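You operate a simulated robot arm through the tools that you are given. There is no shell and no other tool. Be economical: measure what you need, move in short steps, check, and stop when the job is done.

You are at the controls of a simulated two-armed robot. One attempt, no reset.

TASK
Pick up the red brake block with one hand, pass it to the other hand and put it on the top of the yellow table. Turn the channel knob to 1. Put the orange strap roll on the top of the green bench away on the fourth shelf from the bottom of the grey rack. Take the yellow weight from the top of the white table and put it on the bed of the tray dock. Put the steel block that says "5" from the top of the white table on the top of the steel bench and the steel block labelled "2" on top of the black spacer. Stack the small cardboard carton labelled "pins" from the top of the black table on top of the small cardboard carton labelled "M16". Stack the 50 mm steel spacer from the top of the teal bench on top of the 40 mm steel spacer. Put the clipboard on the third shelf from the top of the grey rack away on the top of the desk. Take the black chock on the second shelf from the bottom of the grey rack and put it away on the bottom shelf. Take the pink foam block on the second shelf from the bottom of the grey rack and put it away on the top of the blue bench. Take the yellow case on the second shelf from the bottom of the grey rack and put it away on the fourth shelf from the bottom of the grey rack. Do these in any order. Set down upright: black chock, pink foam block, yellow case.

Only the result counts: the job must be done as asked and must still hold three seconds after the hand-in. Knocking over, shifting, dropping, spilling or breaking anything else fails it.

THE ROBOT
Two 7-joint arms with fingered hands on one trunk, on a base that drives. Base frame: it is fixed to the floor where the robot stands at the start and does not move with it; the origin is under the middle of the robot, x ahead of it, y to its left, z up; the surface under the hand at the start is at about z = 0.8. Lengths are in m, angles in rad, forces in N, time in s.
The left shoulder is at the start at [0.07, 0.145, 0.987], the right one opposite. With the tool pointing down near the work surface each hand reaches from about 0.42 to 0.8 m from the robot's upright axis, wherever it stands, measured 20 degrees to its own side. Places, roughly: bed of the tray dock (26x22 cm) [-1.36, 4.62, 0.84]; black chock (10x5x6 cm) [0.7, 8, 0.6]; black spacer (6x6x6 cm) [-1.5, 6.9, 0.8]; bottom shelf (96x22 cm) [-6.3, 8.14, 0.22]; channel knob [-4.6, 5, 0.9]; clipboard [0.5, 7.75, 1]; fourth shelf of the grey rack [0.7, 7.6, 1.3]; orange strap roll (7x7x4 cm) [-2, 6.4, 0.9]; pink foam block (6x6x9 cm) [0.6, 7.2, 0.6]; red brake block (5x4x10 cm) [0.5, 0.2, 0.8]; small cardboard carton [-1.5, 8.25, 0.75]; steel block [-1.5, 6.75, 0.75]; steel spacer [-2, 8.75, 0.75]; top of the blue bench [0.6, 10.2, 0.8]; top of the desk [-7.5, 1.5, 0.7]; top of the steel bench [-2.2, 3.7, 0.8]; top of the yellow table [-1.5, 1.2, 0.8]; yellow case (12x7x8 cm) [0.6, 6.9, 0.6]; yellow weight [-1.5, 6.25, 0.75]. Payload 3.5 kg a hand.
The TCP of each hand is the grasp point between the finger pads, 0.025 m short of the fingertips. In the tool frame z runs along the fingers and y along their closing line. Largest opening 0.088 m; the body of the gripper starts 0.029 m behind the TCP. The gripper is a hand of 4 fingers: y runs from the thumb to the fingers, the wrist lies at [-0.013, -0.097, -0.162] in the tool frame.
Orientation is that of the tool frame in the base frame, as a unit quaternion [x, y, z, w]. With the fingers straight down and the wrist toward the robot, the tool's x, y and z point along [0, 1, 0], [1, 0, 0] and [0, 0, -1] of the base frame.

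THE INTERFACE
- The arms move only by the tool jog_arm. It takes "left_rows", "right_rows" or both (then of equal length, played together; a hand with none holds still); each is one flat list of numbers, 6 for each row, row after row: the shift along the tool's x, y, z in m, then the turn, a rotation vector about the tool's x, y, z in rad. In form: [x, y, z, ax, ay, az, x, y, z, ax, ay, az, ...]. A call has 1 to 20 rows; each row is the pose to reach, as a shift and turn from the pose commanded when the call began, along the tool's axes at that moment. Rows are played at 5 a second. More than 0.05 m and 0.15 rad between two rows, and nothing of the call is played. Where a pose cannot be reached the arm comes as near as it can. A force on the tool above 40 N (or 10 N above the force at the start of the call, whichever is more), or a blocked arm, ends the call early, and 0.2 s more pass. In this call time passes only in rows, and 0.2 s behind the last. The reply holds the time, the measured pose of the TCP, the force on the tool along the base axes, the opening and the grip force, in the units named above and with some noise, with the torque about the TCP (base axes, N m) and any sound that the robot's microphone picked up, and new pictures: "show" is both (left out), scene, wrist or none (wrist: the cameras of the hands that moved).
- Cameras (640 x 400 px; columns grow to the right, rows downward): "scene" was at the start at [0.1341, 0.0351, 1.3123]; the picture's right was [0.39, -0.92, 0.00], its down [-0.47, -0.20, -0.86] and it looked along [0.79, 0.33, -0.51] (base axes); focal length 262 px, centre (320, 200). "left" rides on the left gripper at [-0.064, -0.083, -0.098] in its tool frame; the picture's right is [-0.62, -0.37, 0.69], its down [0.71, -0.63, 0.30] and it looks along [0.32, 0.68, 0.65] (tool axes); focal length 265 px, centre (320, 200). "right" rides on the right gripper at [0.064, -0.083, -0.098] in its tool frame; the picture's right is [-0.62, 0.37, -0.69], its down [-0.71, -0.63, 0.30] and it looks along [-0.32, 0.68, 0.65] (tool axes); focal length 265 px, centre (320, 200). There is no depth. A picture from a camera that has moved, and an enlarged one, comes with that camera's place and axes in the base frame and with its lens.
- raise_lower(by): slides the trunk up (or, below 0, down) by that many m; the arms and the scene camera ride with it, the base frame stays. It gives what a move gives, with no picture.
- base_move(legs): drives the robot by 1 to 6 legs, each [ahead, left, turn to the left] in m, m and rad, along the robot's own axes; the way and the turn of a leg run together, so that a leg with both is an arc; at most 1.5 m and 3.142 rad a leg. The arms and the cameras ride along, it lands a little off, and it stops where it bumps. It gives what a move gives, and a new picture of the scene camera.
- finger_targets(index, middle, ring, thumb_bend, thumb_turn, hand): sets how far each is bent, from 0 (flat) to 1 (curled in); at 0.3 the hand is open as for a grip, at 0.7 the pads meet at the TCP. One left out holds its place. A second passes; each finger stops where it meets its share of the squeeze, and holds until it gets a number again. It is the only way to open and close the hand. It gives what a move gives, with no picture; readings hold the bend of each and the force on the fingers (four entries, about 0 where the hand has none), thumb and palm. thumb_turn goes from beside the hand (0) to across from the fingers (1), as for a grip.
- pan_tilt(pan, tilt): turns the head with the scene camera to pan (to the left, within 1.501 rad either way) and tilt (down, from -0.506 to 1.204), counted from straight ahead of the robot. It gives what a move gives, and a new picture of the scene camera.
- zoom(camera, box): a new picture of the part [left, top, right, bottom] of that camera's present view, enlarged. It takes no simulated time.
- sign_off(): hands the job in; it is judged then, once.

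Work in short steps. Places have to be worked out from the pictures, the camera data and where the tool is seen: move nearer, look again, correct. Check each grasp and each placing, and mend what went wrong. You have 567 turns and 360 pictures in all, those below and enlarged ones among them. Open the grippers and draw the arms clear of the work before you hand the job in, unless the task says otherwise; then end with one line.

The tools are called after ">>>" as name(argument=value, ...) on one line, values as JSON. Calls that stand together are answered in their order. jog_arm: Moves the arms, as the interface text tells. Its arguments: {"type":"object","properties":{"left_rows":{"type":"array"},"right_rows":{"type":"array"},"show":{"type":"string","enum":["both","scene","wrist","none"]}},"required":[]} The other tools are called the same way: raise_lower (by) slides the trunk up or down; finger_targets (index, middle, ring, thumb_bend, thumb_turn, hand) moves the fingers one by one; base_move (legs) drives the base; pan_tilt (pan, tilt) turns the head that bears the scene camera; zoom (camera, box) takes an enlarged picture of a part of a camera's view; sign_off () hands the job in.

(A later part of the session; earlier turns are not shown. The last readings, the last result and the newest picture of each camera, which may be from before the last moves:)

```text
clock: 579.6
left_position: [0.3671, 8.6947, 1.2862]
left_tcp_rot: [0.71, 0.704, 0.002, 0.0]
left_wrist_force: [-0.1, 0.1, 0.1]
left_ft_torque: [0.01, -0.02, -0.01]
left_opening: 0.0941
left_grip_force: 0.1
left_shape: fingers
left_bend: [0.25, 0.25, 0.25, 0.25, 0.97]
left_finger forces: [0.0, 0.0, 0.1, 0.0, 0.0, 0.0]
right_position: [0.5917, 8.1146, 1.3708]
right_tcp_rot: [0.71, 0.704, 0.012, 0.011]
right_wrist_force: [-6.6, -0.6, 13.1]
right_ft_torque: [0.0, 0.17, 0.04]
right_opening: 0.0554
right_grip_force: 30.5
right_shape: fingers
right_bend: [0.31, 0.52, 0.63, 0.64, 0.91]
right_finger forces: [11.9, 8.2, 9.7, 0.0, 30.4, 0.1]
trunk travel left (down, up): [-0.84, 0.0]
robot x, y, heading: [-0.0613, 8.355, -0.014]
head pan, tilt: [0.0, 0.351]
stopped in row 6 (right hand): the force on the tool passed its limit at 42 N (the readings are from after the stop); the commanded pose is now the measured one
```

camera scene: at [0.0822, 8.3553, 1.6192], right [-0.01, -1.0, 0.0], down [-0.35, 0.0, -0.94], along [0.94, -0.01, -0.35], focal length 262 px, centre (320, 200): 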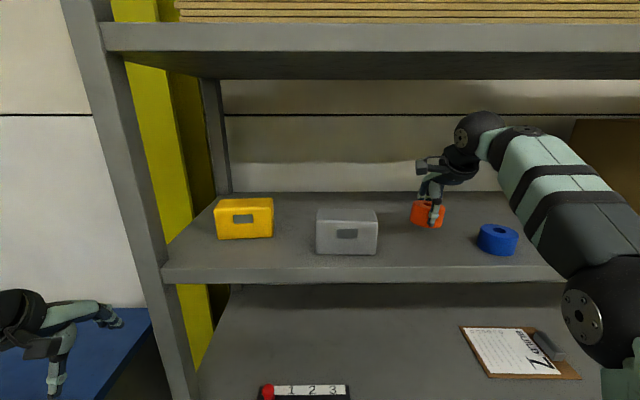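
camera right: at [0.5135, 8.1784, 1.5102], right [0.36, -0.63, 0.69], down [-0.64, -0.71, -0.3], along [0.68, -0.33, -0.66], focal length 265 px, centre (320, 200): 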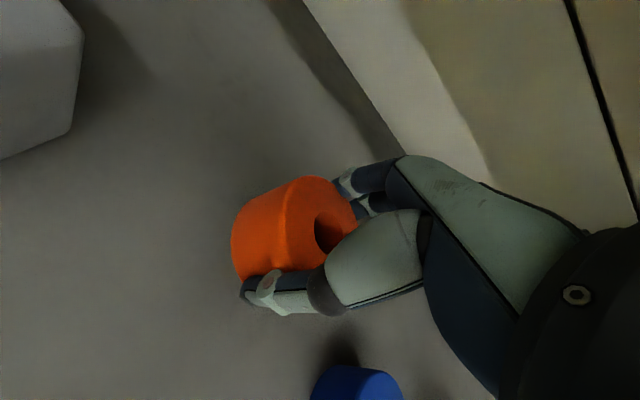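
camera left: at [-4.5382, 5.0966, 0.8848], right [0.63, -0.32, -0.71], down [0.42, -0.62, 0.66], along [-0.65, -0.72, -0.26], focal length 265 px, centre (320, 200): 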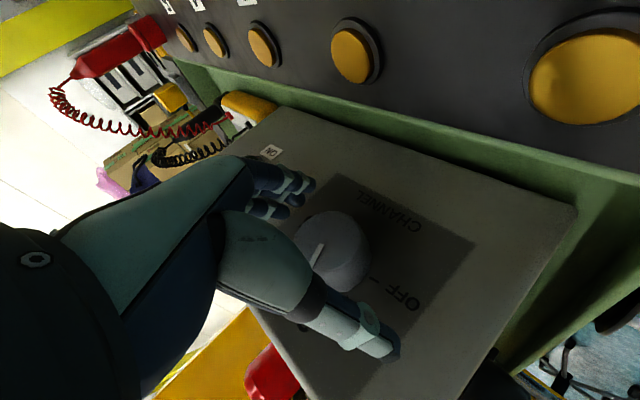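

Contact. Release and rise, then back out.

>>> finger_targets(hand="right", index=0.2, middle=0.2, ring=0.2, thumb_bend=0.2)

>>> jog_arm(right_rows=[0, 0, -0.02, 0, 0, 0, 0, 0, -0.045, 0, 0, 0, 0, -0.02, -0.065, 0, 0, 0], show="wrist")

>>> base_move(legs=[[-0.36, 0, 0.015]])

```text
clock: 580.6
left_position: [0.3697, 8.6943, 1.2848]
left_tcp_rot: [0.71, 0.704, 0.0, -0.001]
left_wrist_force: [0.3, -0.9, -0.6]
left_ft_torque: [-0.02, -0.04, -0.07]
left_opening: 0.0943
left_grip_force: 0.0
left_shape: fingers
left_bend: [0.25, 0.25, 0.25, 0.25, 0.97]
left_finger forces: [0.0, 0.1, 0.1, 0.0, 0.0, 0.0]
right_position: [0.5964, 8.1127, 1.3665]
right_tcp_rot: [0.711, 0.703, 0.008, 0.008]
right_wrist_force: [-0.6, 0.2, 0.3]
right_ft_torque: [0.01, 0.0, -0.01]
right_opening: 0.1032
right_grip_force: 0.0
right_shape: fingers
right_bend: [0.2, 0.2, 0.2, 0.2, 0.97]
right_finger forces: [0.0, 0.0, 0.0, 0.1, 0.1, 0.0]
trunk travel left (down, up): [-0.84, 0.0]
robot x, y, heading: [-0.0655, 8.3608, -0.01]
head pan, tilt: [0.0, 0.351]
```

```text
clock: 581.4
left_position: [0.3679, 8.6955, 1.2848]
left_tcp_rot: [0.71, 0.705, 0.0, 0.0]
left_wrist_force: [-1.1, -0.4, -0.7]
left_ft_torque: [0.03, -0.01, 0.03]
left_opening: 0.0941
left_grip_force: 0.1
left_shape: fingers
left_bend: [0.25, 0.25, 0.25, 0.25, 0.97]
left_finger forces: [0.0, 0.0, 0.0, 0.0, 0.1, 0.1]
right_position: [0.5711, 8.1151, 1.4342]
right_tcp_rot: [0.711, 0.703, 0.009, 0.009]
right_wrist_force: [-0.1, 0.5, -0.6]
right_ft_torque: [-0.01, 0.0, 0.01]
right_opening: 0.1033
right_grip_force: 0.0
right_shape: fingers
right_bend: [0.2, 0.2, 0.2, 0.2, 0.97]
right_finger forces: [0.0, 0.0, 0.1, 0.0, 0.1, 0.0]
trunk travel left (down, up): [-0.84, 0.0]
robot x, y, heading: [-0.0651, 8.3587, -0.015]
head pan, tilt: [0.0, 0.351]
camera right: at [0.486, 8.1805, 1.5291], right [0.34, -0.62, 0.7], down [-0.63, -0.71, -0.32], along [0.7, -0.33, -0.64], focal length 265 px, centre (320, 200)
```

right: 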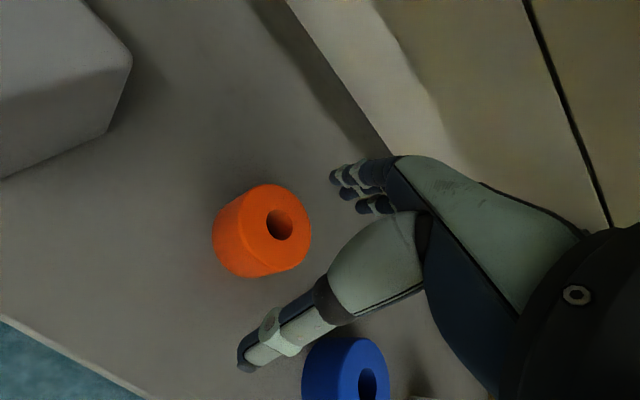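

```text
clock: 583.7
left_position: [0.007, 8.7026, 1.2848]
left_tcp_rot: [0.704, 0.71, 0.0, 0.0]
left_wrist_force: [0.0, -0.6, -0.2]
left_ft_torque: [-0.01, 0.01, 0.01]
left_opening: 0.094
left_grip_force: 0.1
left_shape: fingers
left_bend: [0.25, 0.25, 0.25, 0.25, 0.97]
left_finger forces: [0.0, 0.0, 0.0, 0.0, 0.1, 0.0]
right_position: [0.2204, 8.1258, 1.4292]
right_tcp_rot: [0.705, 0.71, 0.008, 0.008]
right_wrist_force: [0.0, -0.7, 0.2]
right_ft_torque: [-0.01, 0.0, 0.01]
right_opening: 0.1034
right_grip_force: 0.0
right_shape: fingers
right_bend: [0.2, 0.2, 0.2, 0.2, 0.97]
right_finger forces: [0.0, 0.0, 0.0, 0.0, 0.0, 0.1]
trunk travel left (down, up): [-0.84, 0.0]
robot x, y, heading: [-0.4241, 8.3607, 0.006]
head pan, tilt: [0.0, 0.351]
camera scene: at [-0.2768, 8.3593, 1.619], right [0.0, -1.0, 0.0], down [-0.35, 0.0, -0.94], along [0.94, 0.0, -0.35], focal length 262 px, centre (320, 200)
```

scene: 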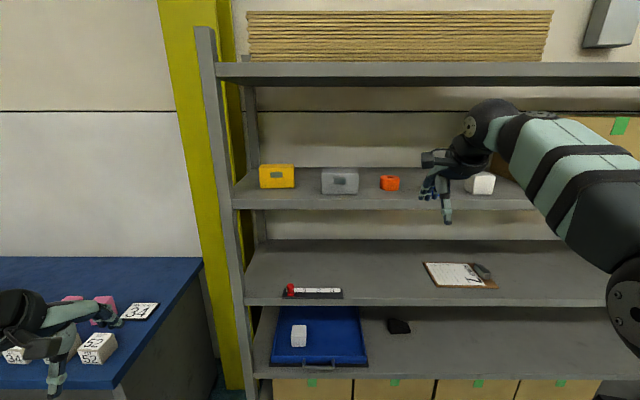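

Roll stands on shelf 4. Next the black chock with the left hand: tuck the right arm, lower the trunk, and move in front of it.

>>> jog_arm(right_rows=[-0.01, -0.04, 0.0, 0, 0, 0, -0.02, -0.08, 0, 0, 0, 0, -0.03, -0.12, 0, 0, 0, 0, -0.04, -0.16, 0, 0, 0, 0, -0.05, -0.2, 0, 0, 0, 0], show="none")

>>> raise_lower(by=-0.4)

>>> raise_lower(by=-0.2)

>>> base_move(legs=[[0.05, -0.6, -0.006]])

>>> pan_tilt(pan=0.15, tilt=0.4)

```text
clock: 584.9
left_position: [0.0012, 8.7023, 1.2864]
left_tcp_rot: [0.704, 0.711, 0.001, 0.0]
left_wrist_force: [-0.4, -0.2, -1.1]
left_ft_torque: [-0.02, -0.03, 0.0]
left_opening: 0.0942
left_grip_force: 0.0
left_shape: fingers
left_bend: [0.25, 0.25, 0.25, 0.25, 0.97]
left_finger forces: [0.0, 0.1, 0.0, 0.1, 0.0, 0.0]
right_position: [0.0162, 8.0753, 1.4286]
right_tcp_rot: [0.705, 0.709, 0.01, 0.009]
right_wrist_force: [-0.9, 0.0, 0.0]
right_ft_torque: [0.01, -0.04, 0.03]
right_opening: 0.1032
right_grip_force: 0.0
right_shape: fingers
right_bend: [0.2, 0.2, 0.2, 0.2, 0.97]
right_finger forces: [0.0, 0.0, 0.0, 0.1, 0.1, 0.1]
trunk travel left (down, up): [-0.84, 0.0]
robot x, y, heading: [-0.4264, 8.3547, 0.007]
head pan, tilt: [0.0, 0.351]
```

```text
clock: 588.7
left_position: [0.004, 8.7034, 0.8856]
left_tcp_rot: [0.704, 0.711, 0.0, 0.001]
left_wrist_force: [-0.3, 0.5, -0.3]
left_ft_torque: [-0.01, 0.0, -0.01]
left_opening: 0.0942
left_grip_force: 0.1
left_shape: fingers
left_bend: [0.25, 0.25, 0.25, 0.25, 0.97]
left_finger forces: [0.1, 0.0, 0.1, 0.0, 0.0, 0.0]
right_position: [0.0187, 8.0758, 1.0266]
right_tcp_rot: [0.705, 0.709, 0.008, 0.008]
right_wrist_force: [0.8, 0.5, 0.1]
right_ft_torque: [0.06, -0.02, -0.01]
right_opening: 0.1036
right_grip_force: 0.1
right_shape: fingers
right_bend: [0.2, 0.2, 0.2, 0.2, 0.97]
right_finger forces: [0.0, 0.0, 0.0, 0.0, 0.0, 0.1]
trunk travel left (down, up): [-0.44, 0.4]
robot x, y, heading: [-0.4212, 8.3618, 0.004]
head pan, tilt: [0.0, 0.351]
```

```text
clock: 590.9
left_position: [0.0033, 8.7026, 0.6858]
left_tcp_rot: [0.704, 0.71, 0.001, 0.001]
left_wrist_force: [0.5, -1.0, -0.5]
left_ft_torque: [-0.01, 0.0, -0.01]
left_opening: 0.0939
left_grip_force: 0.2
left_shape: fingers
left_bend: [0.25, 0.25, 0.25, 0.25, 0.97]
left_finger forces: [0.1, 0.0, 0.0, 0.0, 0.1, 0.1]
right_position: [0.019, 8.0743, 0.826]
right_tcp_rot: [0.705, 0.71, 0.009, 0.007]
right_wrist_force: [-0.2, 0.1, 1.0]
right_ft_torque: [-0.03, -0.02, 0.01]
right_opening: 0.1032
right_grip_force: 0.0
right_shape: fingers
right_bend: [0.2, 0.2, 0.2, 0.2, 0.97]
right_finger forces: [0.0, 0.0, 0.0, 0.1, 0.0, 0.0]
trunk travel left (down, up): [-0.24, 0.6]
robot x, y, heading: [-0.4257, 8.3618, 0.005]
head pan, tilt: [0.0, 0.351]
```

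```text
clock: 594.3
left_position: [0.0564, 8.0924, 0.6848]
left_tcp_rot: [0.709, 0.706, 0.001, 0.0]
left_wrist_force: [1.0, 0.0, -0.1]
left_ft_torque: [-0.01, 0.02, 0.0]
left_opening: 0.094
left_grip_force: 0.0
left_shape: fingers
left_bend: [0.25, 0.25, 0.25, 0.25, 0.97]
left_finger forces: [0.0, 0.0, 0.0, 0.0, 0.0, 0.0]
right_position: [0.0629, 7.4643, 0.8274]
right_tcp_rot: [0.71, 0.704, 0.007, 0.008]
right_wrist_force: [-0.3, 0.2, -0.2]
right_ft_torque: [-0.01, 0.0, 0.01]
right_opening: 0.1033
right_grip_force: 0.0
right_shape: fingers
right_bend: [0.2, 0.2, 0.2, 0.2, 0.97]
right_finger forces: [0.0, 0.0, 0.1, 0.1, 0.0, 0.0]
trunk travel left (down, up): [-0.24, 0.6]
robot x, y, heading: [-0.3753, 7.7574, -0.004]
head pan, tilt: [0.0, 0.351]
camera scene: at [-0.2326, 7.7535, 1.0194], right [-0.01, -1.0, 0.0], down [-0.34, 0.0, -0.94], along [0.94, -0.01, -0.34], focal length 262 px, centre (320, 200)
```

scene: 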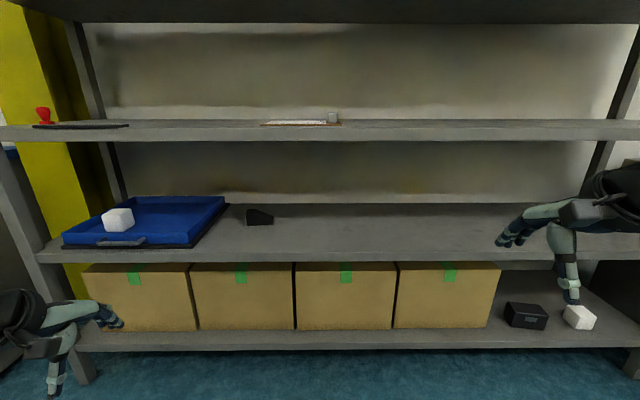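

```text
clock: 595.0
left_position: [0.0572, 8.094, 0.6856]
left_tcp_rot: [0.709, 0.705, 0.001, 0.0]
left_wrist_force: [-0.3, -1.0, -0.4]
left_ft_torque: [-0.01, -0.02, -0.01]
left_opening: 0.0941
left_grip_force: 0.1
left_shape: fingers
left_bend: [0.25, 0.25, 0.25, 0.25, 0.97]
left_finger forces: [0.0, 0.0, 0.0, 0.1, 0.0, 0.0]
right_position: [0.0622, 7.4656, 0.8284]
right_tcp_rot: [0.709, 0.705, 0.008, 0.008]
right_wrist_force: [-0.6, 0.7, -0.3]
right_ft_torque: [-0.02, 0.02, -0.02]
right_opening: 0.1034
right_grip_force: 0.0
right_shape: fingers
right_bend: [0.2, 0.2, 0.2, 0.2, 0.97]
right_finger forces: [0.1, 0.1, 0.1, 0.0, 0.0, 0.0]
trunk travel left (down, up): [-0.24, 0.6]
robot x, y, heading: [-0.3769, 7.7548, -0.01]
head pan, tilt: [0.15, 0.4]
camera scene: at [-0.234, 7.7676, 1.0149], right [0.14, -0.99, 0.0], down [-0.39, -0.05, -0.92], along [0.91, 0.13, -0.39], focal length 262 px, centre (320, 200)
```

scene: 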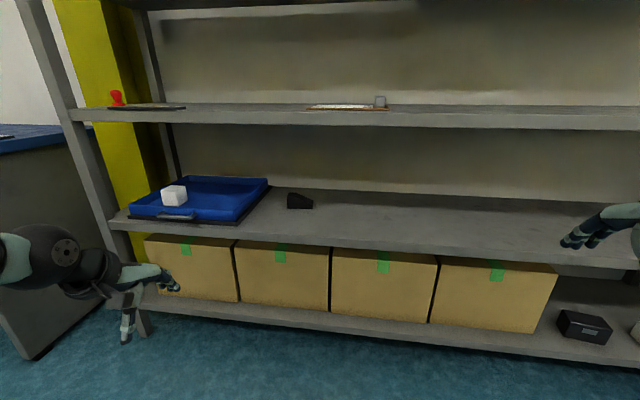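

>>> base_move(legs=[[0.31, 0, 0.01]])

>>> zoom(camera="scene", box=[180, 190, 340, 290])

>>> zoom(camera="left", box=[0, 0, 640, 400])

```text
clock: 597.1
left_position: [0.3684, 8.0948, 0.6845]
left_tcp_rot: [0.706, 0.708, 0.0, 0.0]
left_wrist_force: [0.2, 1.4, -1.7]
left_ft_torque: [0.01, 0.02, 0.01]
left_opening: 0.094
left_grip_force: 0.0
left_shape: fingers
left_bend: [0.25, 0.25, 0.25, 0.25, 0.97]
left_finger forces: [0.1, 0.0, 0.1, 0.0, 0.0, 0.1]
right_position: [0.3785, 7.4669, 0.827]
right_tcp_rot: [0.708, 0.706, 0.008, 0.008]
right_wrist_force: [0.4, -0.7, 0.4]
right_ft_torque: [-0.02, -0.01, 0.03]
right_opening: 0.1033
right_grip_force: 0.2
right_shape: fingers
right_bend: [0.2, 0.2, 0.2, 0.2, 0.97]
right_finger forces: [0.0, 0.0, 0.1, 0.0, 0.1, 0.1]
trunk travel left (down, up): [-0.24, 0.6]
robot x, y, heading: [-0.059, 7.7529, -0.002]
head pan, tilt: [0.15, 0.4]
camera scene: at [0.081, 7.7669, 1.0148], right [0.15, -0.99, 0.0], down [-0.39, -0.06, -0.92], along [0.91, 0.14, -0.39], focal length 262 px, centre (320, 200)
```

scene: 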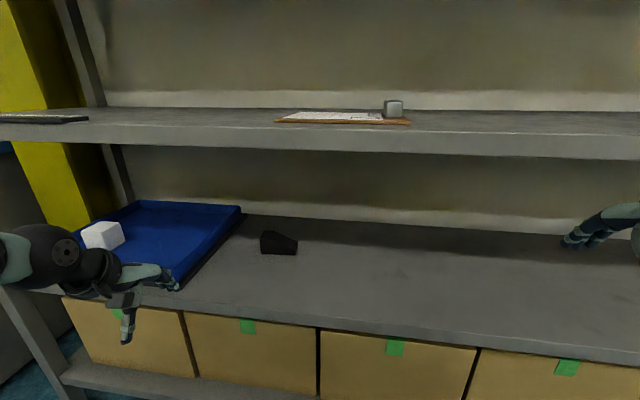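

```text
4.00 times, centred on (260, 240) of scene
camera zoom: at [0.081, 7.7669, 1.0148], right [0.15, -0.99, 0.0], down [-0.39, -0.06, -0.92], along [0.91, 0.14, -0.39], focal length 1048 px, centre (560, 40)
```

zoom: 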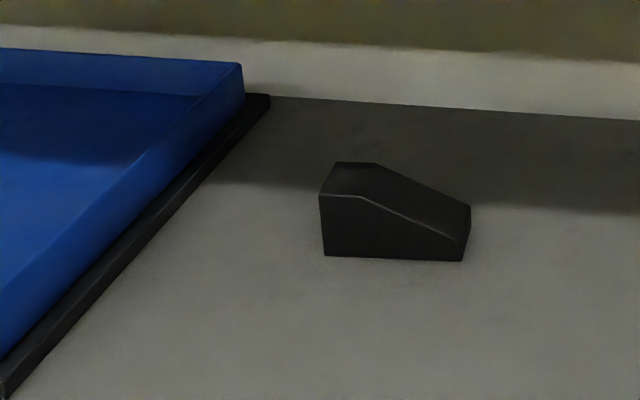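

```text
1.00 times, centred on (320, 200) of left (not enlarged: the box is as wide or as high as the picture)
camera zoom: at [0.2849, 8.0295, 0.7835], right [-0.37, -0.62, -0.69], down [-0.63, 0.71, -0.3], along [0.68, 0.33, -0.65], focal length 265 px, centre (320, 200)
```

zoom: 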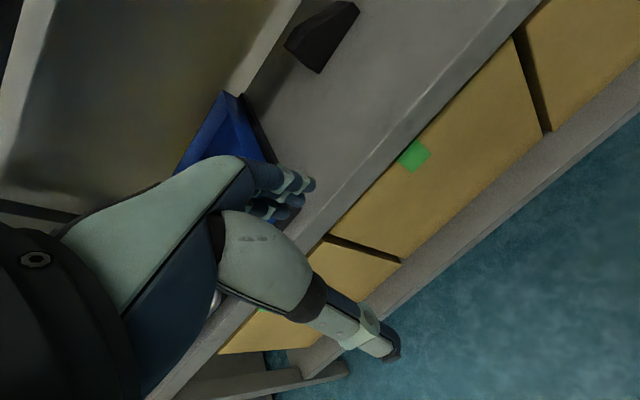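

Chock ≈[0.74, 7.995], tall end to the left. I slide the left hand in to x≈0.62 for a closer look.

>>> jog_arm(left_rows=[-0.03, 0.02, 0, 0, 0, 0, -0.06, 0.04, 0, 0, 0, 0, -0.085, 0.07, 0, 0, 0, 0, -0.085, 0.11, 0, 0, 0, 0, -0.085, 0.15, 0, 0, 0, 0, -0.085, 0.19, 0, 0, 0, 0, -0.085, 0.23, 0, 0, 0, 0, -0.085, 0.26, 0, 0, 0, 0], show="both")

```text
clock: 598.9
left_position: [0.6294, 8.0102, 0.6871]
left_tcp_rot: [0.706, 0.708, 0.0, 0.0]
left_wrist_force: [-0.3, -0.3, 0.0]
left_ft_torque: [-0.01, 0.02, -0.01]
left_opening: 0.0943
left_grip_force: 0.1
left_shape: fingers
left_bend: [0.25, 0.25, 0.25, 0.25, 0.97]
left_finger forces: [0.0, 0.0, 0.1, 0.1, 0.0, 0.1]
right_position: [0.3811, 7.4674, 0.8273]
right_tcp_rot: [0.707, 0.707, 0.008, 0.009]
right_wrist_force: [-0.2, 0.9, 0.1]
right_ft_torque: [0.02, 0.0, 0.02]
right_opening: 0.1034
right_grip_force: 0.1
right_shape: fingers
right_bend: [0.2, 0.2, 0.2, 0.2, 0.97]
right_finger forces: [0.1, 0.0, 0.0, 0.0, 0.1, 0.1]
trunk travel left (down, up): [-0.24, 0.6]
robot x, y, heading: [-0.0667, 7.7515, -0.006]
head pan, tilt: [0.15, 0.4]
camera scene: at [0.0811, 7.767, 1.0148], right [0.15, -0.99, 0.0], down [-0.39, -0.06, -0.92], along [0.91, 0.14, -0.39], focal length 262 px, centre (320, 200)
camera left: at [0.5462, 7.9447, 0.7853], right [-0.37, -0.62, -0.69], down [-0.63, 0.71, -0.3], along [0.68, 0.33, -0.65], focal length 265 px, centre (320, 200)
```

scene: 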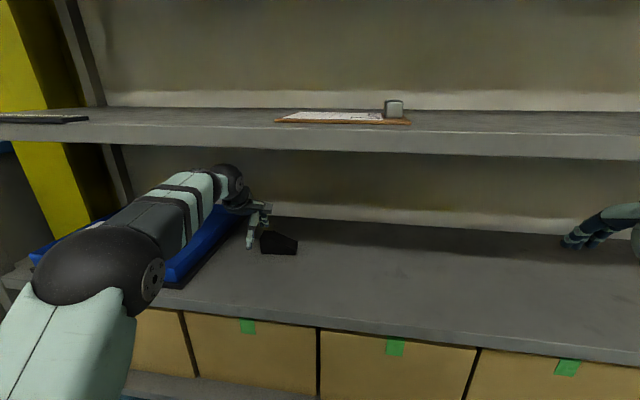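
left: 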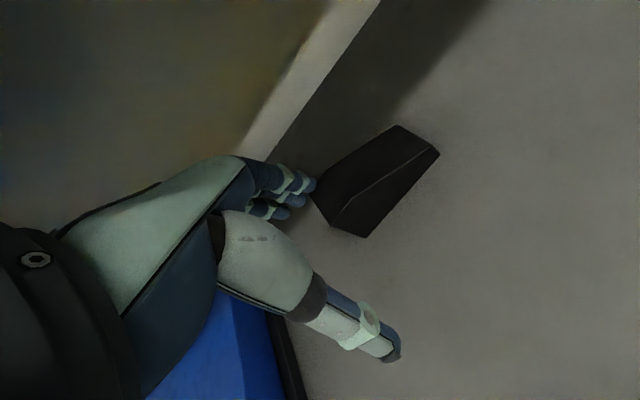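

Chock centre refined to [0.724, 7.98]. I tuck the right hand back 8 cm and creep the base 7 cm forward for reach.

>>> jog_arm(right_rows=[-0.01, -0.03, 0.02, 0, 0, 0, -0.02, -0.06, 0.04, 0, 0, 0, -0.03, -0.09, 0.05, 0, 0, 0], show="none")

>>> base_move(legs=[[0.07, 0, 0.0]])

>>> zoom(camera="left", box=[0, 0, 640, 400])

```text
clock: 599.7
left_position: [0.6287, 8.0102, 0.6881]
left_tcp_rot: [0.706, 0.708, 0.001, 0.001]
left_wrist_force: [-0.6, 0.7, 0.2]
left_ft_torque: [-0.03, 0.03, -0.01]
left_opening: 0.0941
left_grip_force: 0.0
left_shape: fingers
left_bend: [0.25, 0.25, 0.25, 0.25, 0.97]
left_finger forces: [0.0, 0.1, 0.0, 0.0, 0.0, 0.1]
right_position: [0.293, 7.4276, 0.778]
right_tcp_rot: [0.707, 0.708, 0.013, 0.004]
right_wrist_force: [-0.5, 0.1, -0.1]
right_ft_torque: [-0.01, -0.01, 0.0]
right_opening: 0.1035
right_grip_force: 0.0
right_shape: fingers
right_bend: [0.2, 0.2, 0.2, 0.2, 0.97]
right_finger forces: [0.0, 0.1, 0.1, 0.1, 0.1, 0.1]
right hand out of reach, approached as far as the arm can: row 2, 3
trunk travel left (down, up): [-0.24, 0.6]
robot x, y, heading: [-0.0642, 7.7552, -0.001]
head pan, tilt: [0.15, 0.4]
```

```text
clock: 600.7
left_position: [0.6995, 8.0092, 0.6869]
left_tcp_rot: [0.706, 0.708, -0.001, 0.0]
left_wrist_force: [0.1, -0.2, 0.9]
left_ft_torque: [0.05, 0.02, -0.02]
left_opening: 0.094
left_grip_force: 0.0
left_shape: fingers
left_bend: [0.25, 0.25, 0.25, 0.25, 0.97]
left_finger forces: [0.1, 0.1, 0.0, 0.0, 0.1, 0.0]
right_position: [0.3648, 7.4255, 0.7749]
right_tcp_rot: [0.708, 0.706, 0.012, 0.003]
right_wrist_force: [0.5, -0.1, -0.9]
right_ft_torque: [0.01, -0.02, 0.01]
right_opening: 0.1033
right_grip_force: 0.1
right_shape: fingers
right_bend: [0.2, 0.2, 0.2, 0.2, 0.97]
right_finger forces: [0.0, 0.0, 0.0, 0.0, 0.0, 0.1]
trunk travel left (down, up): [-0.24, 0.6]
robot x, y, heading: [0.0139, 7.7538, -0.001]
head pan, tilt: [0.15, 0.4]
camera scene: at [0.152, 7.7668, 1.0147], right [0.15, -0.99, 0.0], down [-0.39, -0.06, -0.92], along [0.91, 0.14, -0.39], focal length 262 px, centre (320, 200)
```

scene: 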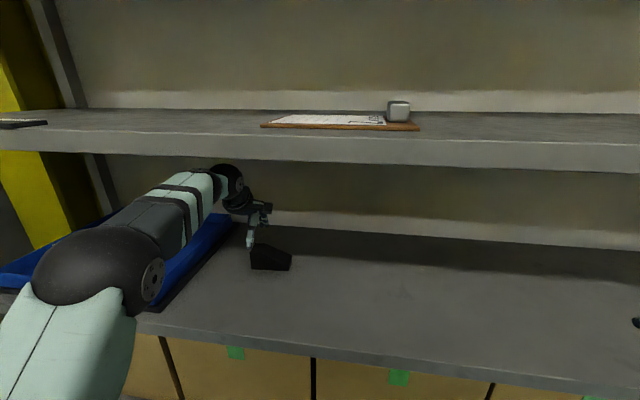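

```text
1.00 times, centred on (320, 200) of left (not enlarged: the box is as wide or as high as the picture)
camera zoom: at [0.6168, 7.9443, 0.7851], right [-0.37, -0.62, -0.69], down [-0.63, 0.71, -0.3], along [0.68, 0.33, -0.65], focal length 265 px, centre (320, 200)
```

zoom: 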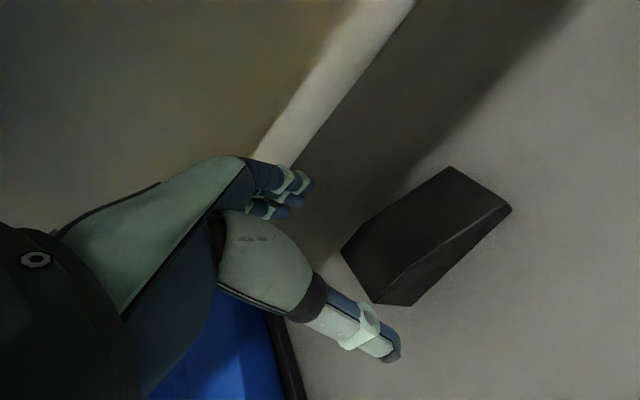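

Chock centre [0.715, 7.982]. Lower over its taller half and grip.

>>> jog_arm(left_rows=[-0.01, 0.014, 0.02, 0, 0, 0, -0.012, 0.015, 0.045, 0, 0, 0, -0.012, 0.015, 0.07, 0, 0, 0, -0.012, 0.015, 0.087, 0, 0, 0], show="both")

```text
clock: 601.7
left_position: [0.7147, 7.9969, 0.6076]
left_tcp_rot: [0.707, 0.707, 0.007, 0.005]
left_wrist_force: [-1.5, -2.0, 24.0]
left_ft_torque: [0.02, 0.77, 0.06]
left_opening: 0.0976
left_grip_force: 8.9
left_shape: fingers
left_bend: [0.25, 0.25, 0.25, 0.24, 0.98]
left_finger forces: [0.1, 0.1, 0.0, 0.0, 18.6, 0.1]
right_position: [0.3612, 7.4253, 0.7774]
right_tcp_rot: [0.707, 0.707, 0.014, 0.003]
right_wrist_force: [-0.4, -0.2, 0.4]
right_ft_torque: [-0.03, 0.02, 0.02]
right_opening: 0.1033
right_grip_force: 0.0
right_shape: fingers
right_bend: [0.2, 0.2, 0.2, 0.2, 0.97]
right_finger forces: [0.1, 0.0, 0.1, 0.0, 0.1, 0.0]
trunk travel left (down, up): [-0.24, 0.6]
robot x, y, heading: [0.0111, 7.7509, -0.001]
head pan, tilt: [0.15, 0.4]
camera scene: at [0.1477, 7.7653, 1.016], right [0.15, -0.99, 0.0], down [-0.38, -0.06, -0.92], along [0.91, 0.14, -0.39], focal length 262 px, centre (320, 200)
camera left: at [0.6293, 7.931, 0.7054], right [-0.36, -0.62, -0.7], down [-0.63, 0.71, -0.31], along [0.69, 0.33, -0.64], focal length 265 px, centre (320, 200)
```

scene: 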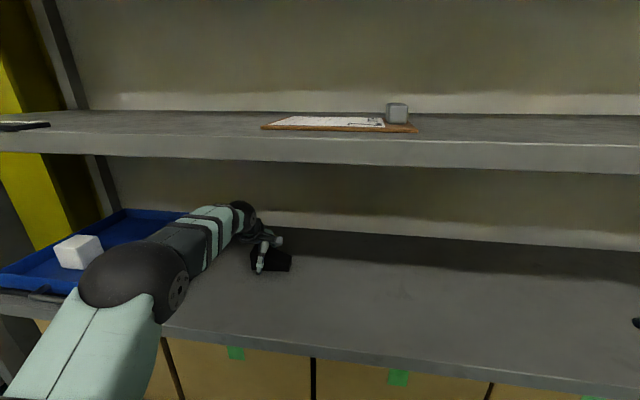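
left: 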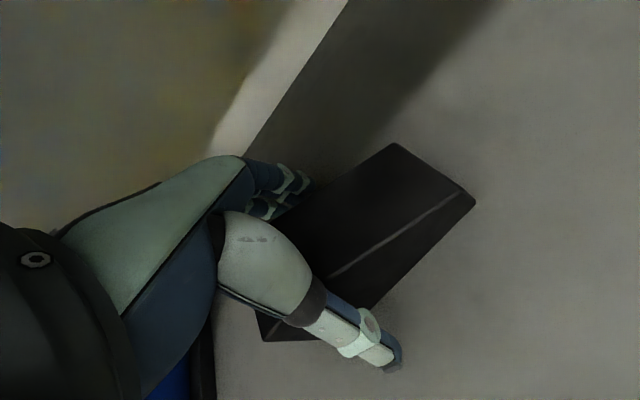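

The extended thumb tip touches the shelf; closing curls it in. Grip now.

>>> finger_targets(hand="left", index=0.75, middle=0.75, ring=0.75, thumb_bend=0.75)

>>> jog_arm(left_rows=[0, 0, -0.01, 0, 0, 0, 0, 0, -0.03, 0, 0, 0, 0, 0, -0.055, 0, 0, 0], show="both")

```text
clock: 602.7
left_position: [0.7141, 7.9969, 0.6082]
left_tcp_rot: [0.707, 0.707, 0.006, 0.003]
left_wrist_force: [-5.9, 1.4, 27.1]
left_ft_torque: [0.07, -0.26, -0.35]
left_opening: 0.0406
left_grip_force: 43.0
left_shape: fingers
left_bend: [0.57, 0.58, 0.6, 0.6, 0.96]
left_finger forces: [10.6, 12.2, 10.5, 0.0, 53.3, 0.0]
right_position: [0.361, 7.4248, 0.7772]
right_tcp_rot: [0.708, 0.706, 0.015, 0.003]
right_wrist_force: [0.6, -0.4, 0.5]
right_ft_torque: [0.01, -0.02, 0.01]
right_opening: 0.1034
right_grip_force: 0.1
right_shape: fingers
right_bend: [0.2, 0.2, 0.2, 0.2, 0.97]
right_finger forces: [0.0, 0.1, 0.1, 0.0, 0.0, 0.0]
trunk travel left (down, up): [-0.24, 0.6]
robot x, y, heading: [0.0088, 7.754, -0.002]
head pan, tilt: [0.15, 0.4]
```

```text
clock: 603.5
left_position: [0.7146, 7.9967, 0.6537]
left_tcp_rot: [0.706, 0.708, -0.002, -0.001]
left_wrist_force: [-0.4, 0.2, -2.4]
left_ft_torque: [0.01, 0.0, 0.01]
left_opening: 0.0406
left_grip_force: 32.6
left_shape: fingers
left_bend: [0.56, 0.59, 0.61, 0.6, 0.94]
left_finger forces: [12.1, 8.8, 7.8, 0.1, 36.9, 0.1]
right_position: [0.3637, 7.4266, 0.7743]
right_tcp_rot: [0.708, 0.706, 0.012, 0.002]
right_wrist_force: [-0.3, 0.4, 0.5]
right_ft_torque: [0.0, -0.01, -0.02]
right_opening: 0.1034
right_grip_force: 0.0
right_shape: fingers
right_bend: [0.2, 0.2, 0.2, 0.2, 0.97]
right_finger forces: [0.0, 0.0, 0.0, 0.0, 0.0, 0.0]
trunk travel left (down, up): [-0.24, 0.6]
robot x, y, heading: [0.0088, 7.7539, -0.0]
head pan, tilt: [0.15, 0.4]
camera scene: at [0.1516, 7.7668, 1.0147], right [0.15, -0.99, 0.0], down [-0.39, -0.06, -0.92], along [0.91, 0.14, -0.39], focal length 262 px, centre (320, 200)
camera left: at [0.6307, 7.9317, 0.7524], right [-0.37, -0.62, -0.69], down [-0.63, 0.71, -0.3], along [0.68, 0.33, -0.66], focal length 265 px, centre (320, 200)
```

scene: 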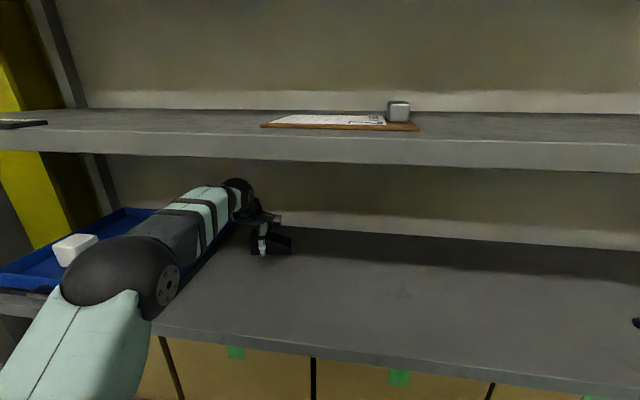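
left: 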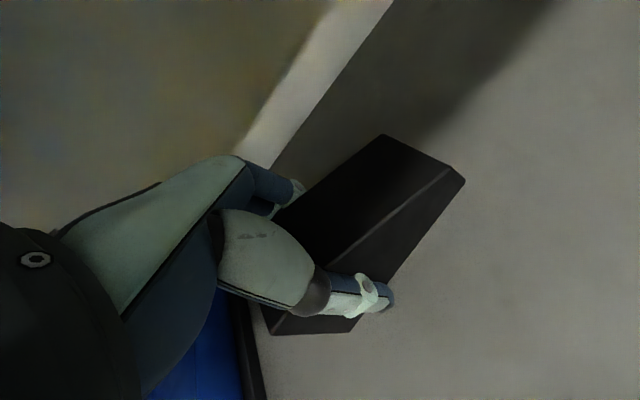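

Chock is held. Back straight out of the rack.

>>> base_move(legs=[[-0.45, 0, 0]])

>>> raise_lower(by=0.4)

>>> pan_tilt(pan=0.0, tilt=0.45)

```text
clock: 606.3
left_position: [0.2616, 8.0001, 0.6552]
left_tcp_rot: [0.704, 0.71, -0.001, 0.001]
left_wrist_force: [0.1, 0.6, -2.6]
left_ft_torque: [0.02, 0.01, -0.02]
left_opening: 0.0402
left_grip_force: 32.7
left_shape: fingers
left_bend: [0.56, 0.59, 0.61, 0.6, 0.94]
left_finger forces: [12.0, 8.7, 7.9, 0.1, 36.6, 0.0]
right_position: [-0.0862, 7.4281, 0.7756]
right_tcp_rot: [0.706, 0.708, 0.012, 0.002]
right_wrist_force: [0.2, 0.1, -0.4]
right_ft_torque: [0.03, 0.03, -0.03]
right_opening: 0.103
right_grip_force: 0.1
right_shape: fingers
right_bend: [0.2, 0.2, 0.2, 0.2, 0.97]
right_finger forces: [0.0, 0.1, 0.0, 0.0, 0.0, 0.0]
trunk travel left (down, up): [-0.24, 0.6]
robot x, y, heading: [-0.4483, 7.7506, -0.003]
head pan, tilt: [0.15, 0.4]
camera scene: at [-0.3015, 7.7674, 1.0149], right [0.15, -0.99, 0.0], down [-0.38, -0.06, -0.92], along [0.91, 0.14, -0.39], focal length 262 px, centre (320, 200)
```

scene: 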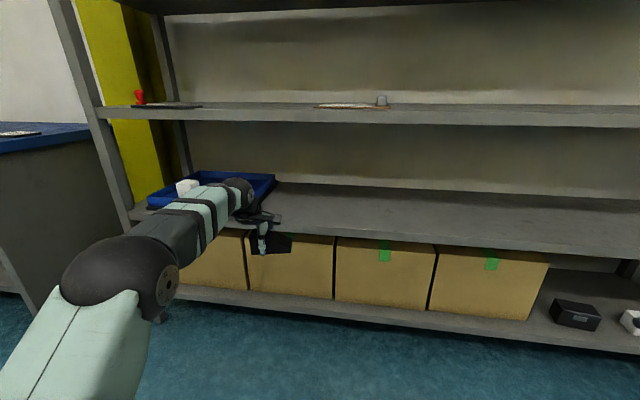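

```text
clock: 610.1
left_position: [0.2609, 8.0005, 1.055]
left_tcp_rot: [0.705, 0.71, -0.001, 0.0]
left_wrist_force: [0.1, 0.5, -1.6]
left_ft_torque: [0.02, -0.04, 0.05]
left_opening: 0.0405
left_grip_force: 32.5
left_shape: fingers
left_bend: [0.56, 0.59, 0.61, 0.6, 0.94]
left_finger forces: [12.1, 8.8, 7.8, 0.0, 36.1, 0.0]
right_position: [-0.0873, 7.428, 1.1753]
right_tcp_rot: [0.707, 0.707, 0.013, 0.002]
right_wrist_force: [0.0, 0.7, -0.6]
right_ft_torque: [0.02, 0.01, -0.02]
right_opening: 0.1034
right_grip_force: 0.2
right_shape: fingers
right_bend: [0.2, 0.2, 0.2, 0.2, 0.97]
right_finger forces: [0.1, 0.0, 0.0, 0.0, 0.0, 0.0]
trunk travel left (down, up): [-0.64, 0.2]
robot x, y, heading: [-0.4409, 7.7512, 0.0]
head pan, tilt: [0.15, 0.4]
```

```text
clock: 610.8
left_position: [0.2624, 8.0014, 1.0539]
left_tcp_rot: [0.705, 0.71, 0.0, 0.0]
left_wrist_force: [1.0, 0.0, -2.6]
left_ft_torque: [0.02, 0.0, 0.04]
left_opening: 0.0408
left_grip_force: 32.4
left_shape: fingers
left_bend: [0.56, 0.59, 0.61, 0.6, 0.94]
left_finger forces: [12.0, 8.7, 8.0, 0.0, 36.3, 0.1]
right_position: [-0.0857, 7.4279, 1.1764]
right_tcp_rot: [0.707, 0.707, 0.013, 0.003]
right_wrist_force: [0.0, -0.4, -0.5]
right_ft_torque: [0.01, 0.02, -0.01]
right_opening: 0.1031
right_grip_force: 0.1
right_shape: fingers
right_bend: [0.2, 0.2, 0.2, 0.2, 0.97]
right_finger forces: [0.0, 0.0, 0.0, 0.0, 0.0, 0.0]
trunk travel left (down, up): [-0.64, 0.2]
robot x, y, heading: [-0.4438, 7.7516, -0.001]
head pan, tilt: [0.0, 0.45]
camera scene: at [-0.3005, 7.7537, 1.4101], right [0.0, -1.0, 0.0], down [-0.44, 0.0, -0.9], along [0.9, 0.0, -0.44], focal length 262 px, centre (320, 200)
```

scene: 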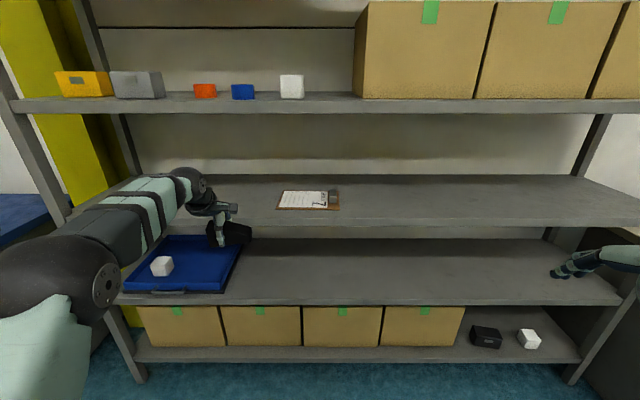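

Clipboard's clip is ≈[0.61, 7.70], about 7×3 cm and raised. I tuck the left arm (chock), raise the trunk fully, and yaw the right hand 90° for a pinch across the clip.

>>> jog_arm(left_rows=[0.015, -0.045, 0, 0, 0, 0, 0.03, -0.09, 0, 0, 0, 0, 0.045, -0.135, 0, 0, 0, 0, 0.06, -0.18, 0, 0, 0, 0, 0.075, -0.225, 0, 0, 0, 0, 0.09, -0.26, 0, 0, 0, 0], show="none")

>>> raise_lower(by=0.2)

>>> jog_arm(right_rows=[0, 0.03, 0.04, 0, 0, 0, 0, 0.06, 0.08, 0, 0, 0, 0, 0.09, 0.12, 0, 0, 0, 0, 0.12, 0.16, 0, 0, 0, 0, 0.13, 0.2, 0, 0, 0, 0, 0.13, 0.24, 0, 0, 0, 0, 0.13, 0.28, 0, 0, 0], show="none")

>>> jog_arm(right_rows=[0, 0, 0, 0, 0, -0.14, 0, 0, 0, 0, 0, -0.28, 0, 0, 0, 0, 0, -0.42, 0, 0, 0, 0, 0, -0.56, 0, 0, 0, 0, 0, -0.7, 0, 0, 0, 0, 0, -0.84, 0, 0, 0, 0, 0, -0.98, 0, 0, 0, 0, 0, -1.12, 0, 0, 0, 0, 0, -1.26, 0, 0, 0, 0, 0, -1.4, 0, 0, 0, 0, 0, -1.54, 0, 0, 0, 0, 0, -1.57], show="scene")

```text
clock: 612.2
left_position: [0.0011, 8.0873, 1.0563]
left_tcp_rot: [0.705, 0.709, 0.002, 0.0]
left_wrist_force: [0.2, 0.1, -2.3]
left_ft_torque: [0.02, -0.01, -0.03]
left_opening: 0.0405
left_grip_force: 30.5
left_shape: fingers
left_bend: [0.56, 0.59, 0.62, 0.6, 0.94]
left_finger forces: [11.6, 8.7, 7.5, 0.0, 33.7, 0.1]
right_position: [-0.086, 7.4258, 1.1759]
right_tcp_rot: [0.707, 0.707, 0.013, 0.002]
right_wrist_force: [-0.1, -0.2, -0.6]
right_ft_torque: [0.01, 0.0, -0.03]
right_opening: 0.1029
right_grip_force: 0.0
right_shape: fingers
right_bend: [0.2, 0.2, 0.2, 0.2, 0.97]
right_finger forces: [0.0, 0.1, 0.0, 0.1, 0.1, 0.0]
trunk travel left (down, up): [-0.64, 0.2]
robot x, y, heading: [-0.4457, 7.7499, -0.001]
head pan, tilt: [0.0, 0.45]
```

```text
clock: 614.4
left_position: [0.0001, 8.0893, 1.2531]
left_tcp_rot: [0.705, 0.71, 0.0, 0.0]
left_wrist_force: [0.3, 0.1, -3.0]
left_ft_torque: [0.04, -0.03, 0.01]
left_opening: 0.0406
left_grip_force: 30.0
left_shape: fingers
left_bend: [0.56, 0.59, 0.62, 0.6, 0.94]
left_finger forces: [11.5, 8.7, 7.6, 0.0, 33.4, 0.0]
right_position: [-0.0869, 7.4274, 1.376]
right_tcp_rot: [0.706, 0.708, 0.013, 0.003]
right_wrist_force: [-1.2, 0.4, 0.3]
right_ft_torque: [-0.02, -0.03, 0.02]
right_opening: 0.1032
right_grip_force: 0.1
right_shape: fingers
right_bend: [0.2, 0.2, 0.2, 0.2, 0.97]
right_finger forces: [0.1, 0.1, 0.0, 0.1, 0.0, 0.0]
trunk travel left (down, up): [-0.84, 0.0]
robot x, y, heading: [-0.4418, 7.7554, 0.004]
head pan, tilt: [0.0, 0.45]
```

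```text
clock: 616.0
left_position: [0.0012, 8.0879, 1.2545]
left_tcp_rot: [0.705, 0.709, 0.001, -0.001]
left_wrist_force: [-0.3, 0.5, -2.0]
left_ft_torque: [0.03, 0.02, 0.04]
left_opening: 0.0406
left_grip_force: 30.9
left_shape: fingers
left_bend: [0.56, 0.59, 0.62, 0.6, 0.94]
left_finger forces: [11.5, 8.7, 7.7, 0.0, 33.2, 0.0]
right_position: [0.0493, 7.4308, 1.0984]
right_tcp_rot: [0.707, 0.707, 0.012, 0.002]
right_wrist_force: [-0.8, -0.7, -0.4]
right_ft_torque: [0.01, -0.02, 0.04]
right_opening: 0.1033
right_grip_force: 0.1
right_shape: fingers
right_bend: [0.2, 0.2, 0.2, 0.2, 0.97]
right_finger forces: [0.0, 0.0, 0.0, 0.0, 0.0, 0.1]
trunk travel left (down, up): [-0.84, 0.0]
robot x, y, heading: [-0.4476, 7.7526, -0.0]
head pan, tilt: [0.0, 0.45]
```

```text
clock: 618.6
left_position: [0.0007, 8.0877, 1.254]
left_tcp_rot: [0.705, 0.71, 0.0, 0.0]
left_wrist_force: [-1.1, 0.0, -2.2]
left_ft_torque: [0.03, 0.01, -0.02]
left_opening: 0.0403
left_grip_force: 30.8
left_shape: fingers
left_bend: [0.56, 0.59, 0.62, 0.6, 0.94]
left_finger forces: [11.5, 8.7, 7.5, 0.0, 33.1, 0.0]
right_position: [0.0504, 7.433, 1.0984]
right_tcp_rot: [-0.001, 1.0, 0.008, 0.01]
right_wrist_force: [0.2, 0.3, -0.6]
right_ft_torque: [0.0, -0.02, -0.02]
right_opening: 0.1032
right_grip_force: 0.0
right_shape: fingers
right_bend: [0.2, 0.2, 0.2, 0.2, 0.97]
right_finger forces: [0.1, 0.0, 0.0, 0.0, 0.1, 0.1]
trunk travel left (down, up): [-0.84, 0.0]
robot x, y, heading: [-0.4415, 7.751, 0.006]
head pan, tilt: [0.0, 0.45]
camera scene: at [-0.3006, 7.7537, 1.6102], right [0.0, -1.0, 0.0], down [-0.44, 0.0, -0.9], along [0.9, 0.0, -0.44], focal length 262 px, centre (320, 200)
```

scene: 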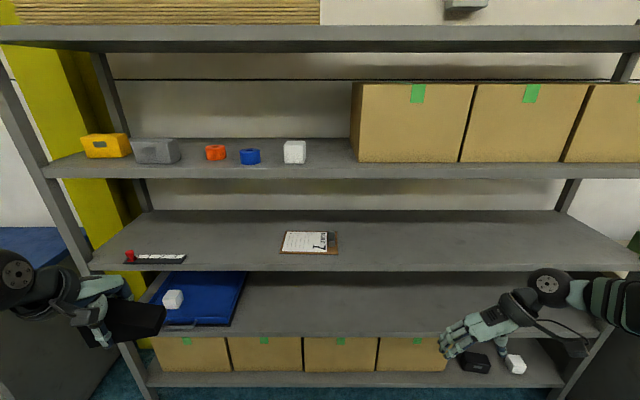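

Good. I lower the right hand to z≈1.05 and drive in.

>>> jog_arm(right_rows=[0, 0.03, 0.025, 0, 0, 0, 0, 0.07, 0.045, 0, 0, 0, 0, 0.11, 0.048, 0, 0, 0], show="none")

>>> base_move(legs=[[0.37, 0, 0]])

>>> zoom(camera="scene", box=[240, 230, 400, 340])

>>> zoom(camera="right", box=[0, 0, 640, 400])

```text
clock: 619.4
left_position: [-0.0005, 8.089, 1.2542]
left_tcp_rot: [0.704, 0.71, 0.0, 0.001]
left_wrist_force: [0.0, 0.3, -3.0]
left_ft_torque: [0.05, -0.04, 0.02]
left_opening: 0.0405
left_grip_force: 30.4
left_shape: fingers
left_bend: [0.56, 0.59, 0.62, 0.6, 0.94]
left_finger forces: [11.5, 8.8, 7.7, 0.0, 33.2, 0.1]
right_position: [0.0495, 7.5449, 1.054]
right_tcp_rot: [0.0, 1.0, 0.006, 0.01]
right_wrist_force: [-0.1, 0.2, 0.2]
right_ft_torque: [-0.01, 0.01, 0.03]
right_opening: 0.1033
right_grip_force: 0.0
right_shape: fingers
right_bend: [0.2, 0.2, 0.2, 0.2, 0.97]
right_finger forces: [0.0, 0.1, 0.0, 0.0, 0.1, 0.1]
trunk travel left (down, up): [-0.84, 0.0]
robot x, y, heading: [-0.4402, 7.7532, -0.001]
head pan, tilt: [0.0, 0.45]
```

```text
clock: 621.7
left_position: [0.3575, 8.093, 1.2551]
left_tcp_rot: [0.703, 0.712, 0.001, 0.001]
left_wrist_force: [0.1, -0.5, -1.7]
left_ft_torque: [0.03, 0.0, 0.02]
left_opening: 0.0405
left_grip_force: 30.5
left_shape: fingers
left_bend: [0.56, 0.59, 0.62, 0.6, 0.94]
left_finger forces: [11.5, 8.8, 7.7, 0.0, 33.2, 0.0]
right_position: [0.4093, 7.549, 1.0542]
right_tcp_rot: [-0.003, 1.0, 0.007, 0.011]
right_wrist_force: [0.6, 1.1, 0.4]
right_ft_torque: [0.01, -0.02, -0.01]
right_opening: 0.1033
right_grip_force: 0.0
right_shape: fingers
right_bend: [0.2, 0.2, 0.2, 0.2, 0.97]
right_finger forces: [0.0, 0.0, 0.0, 0.1, 0.1, 0.1]
trunk travel left (down, up): [-0.84, 0.0]
robot x, y, heading: [-0.0794, 7.7509, 0.011]
head pan, tilt: [0.0, 0.45]
camera scene: at [0.0568, 7.7563, 1.6105], right [0.01, -1.0, 0.0], down [-0.43, 0.0, -0.9], along [0.9, 0.01, -0.43], focal length 262 px, centre (320, 200)
```

scene: 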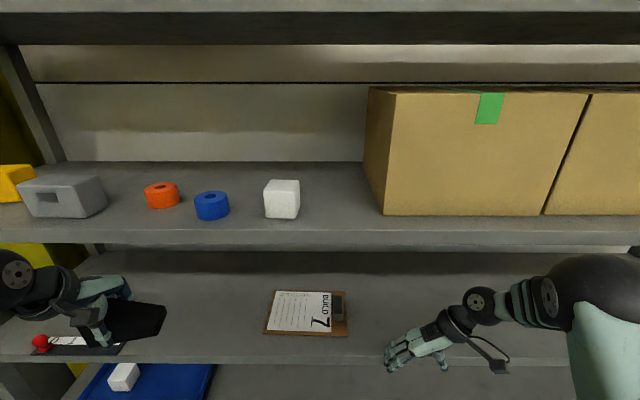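

```text
3.64 times, centred on (320, 285) of scene
camera zoom: at [0.0568, 7.7563, 1.6105], right [0.01, -1.0, 0.0], down [-0.43, 0.0, -0.9], along [0.9, 0.01, -0.43], focal length 953 px, centre (320, -109)
```

zoom: 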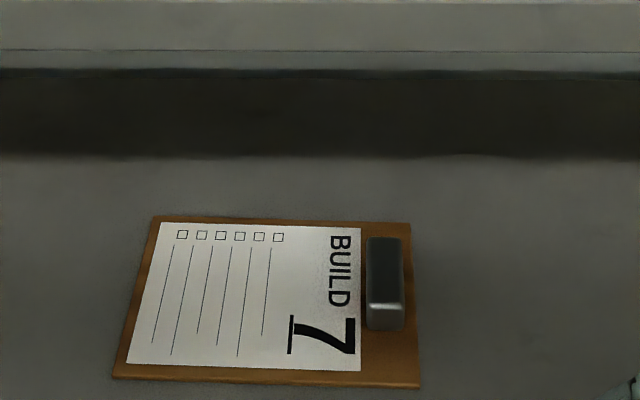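

```text
1.00 times, centred on (320, 200) of right (not enlarged: the box is as wide or as high as the picture)
camera zoom: at [0.3435, 7.4633, 1.1493], right [0.6, 0.36, 0.71], down [0.73, -0.62, -0.3], along [0.33, 0.69, -0.64], focal length 265 px, centre (320, 200)
```

zoom: 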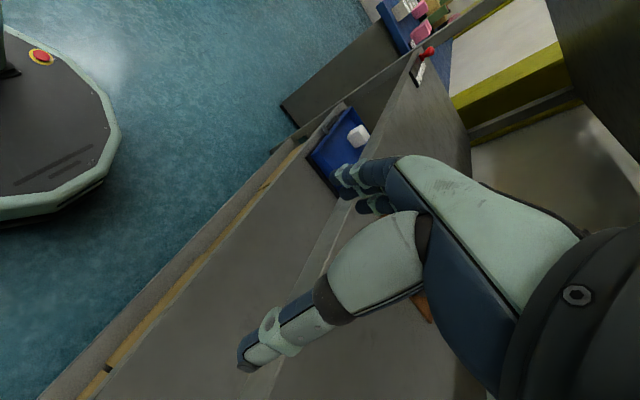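

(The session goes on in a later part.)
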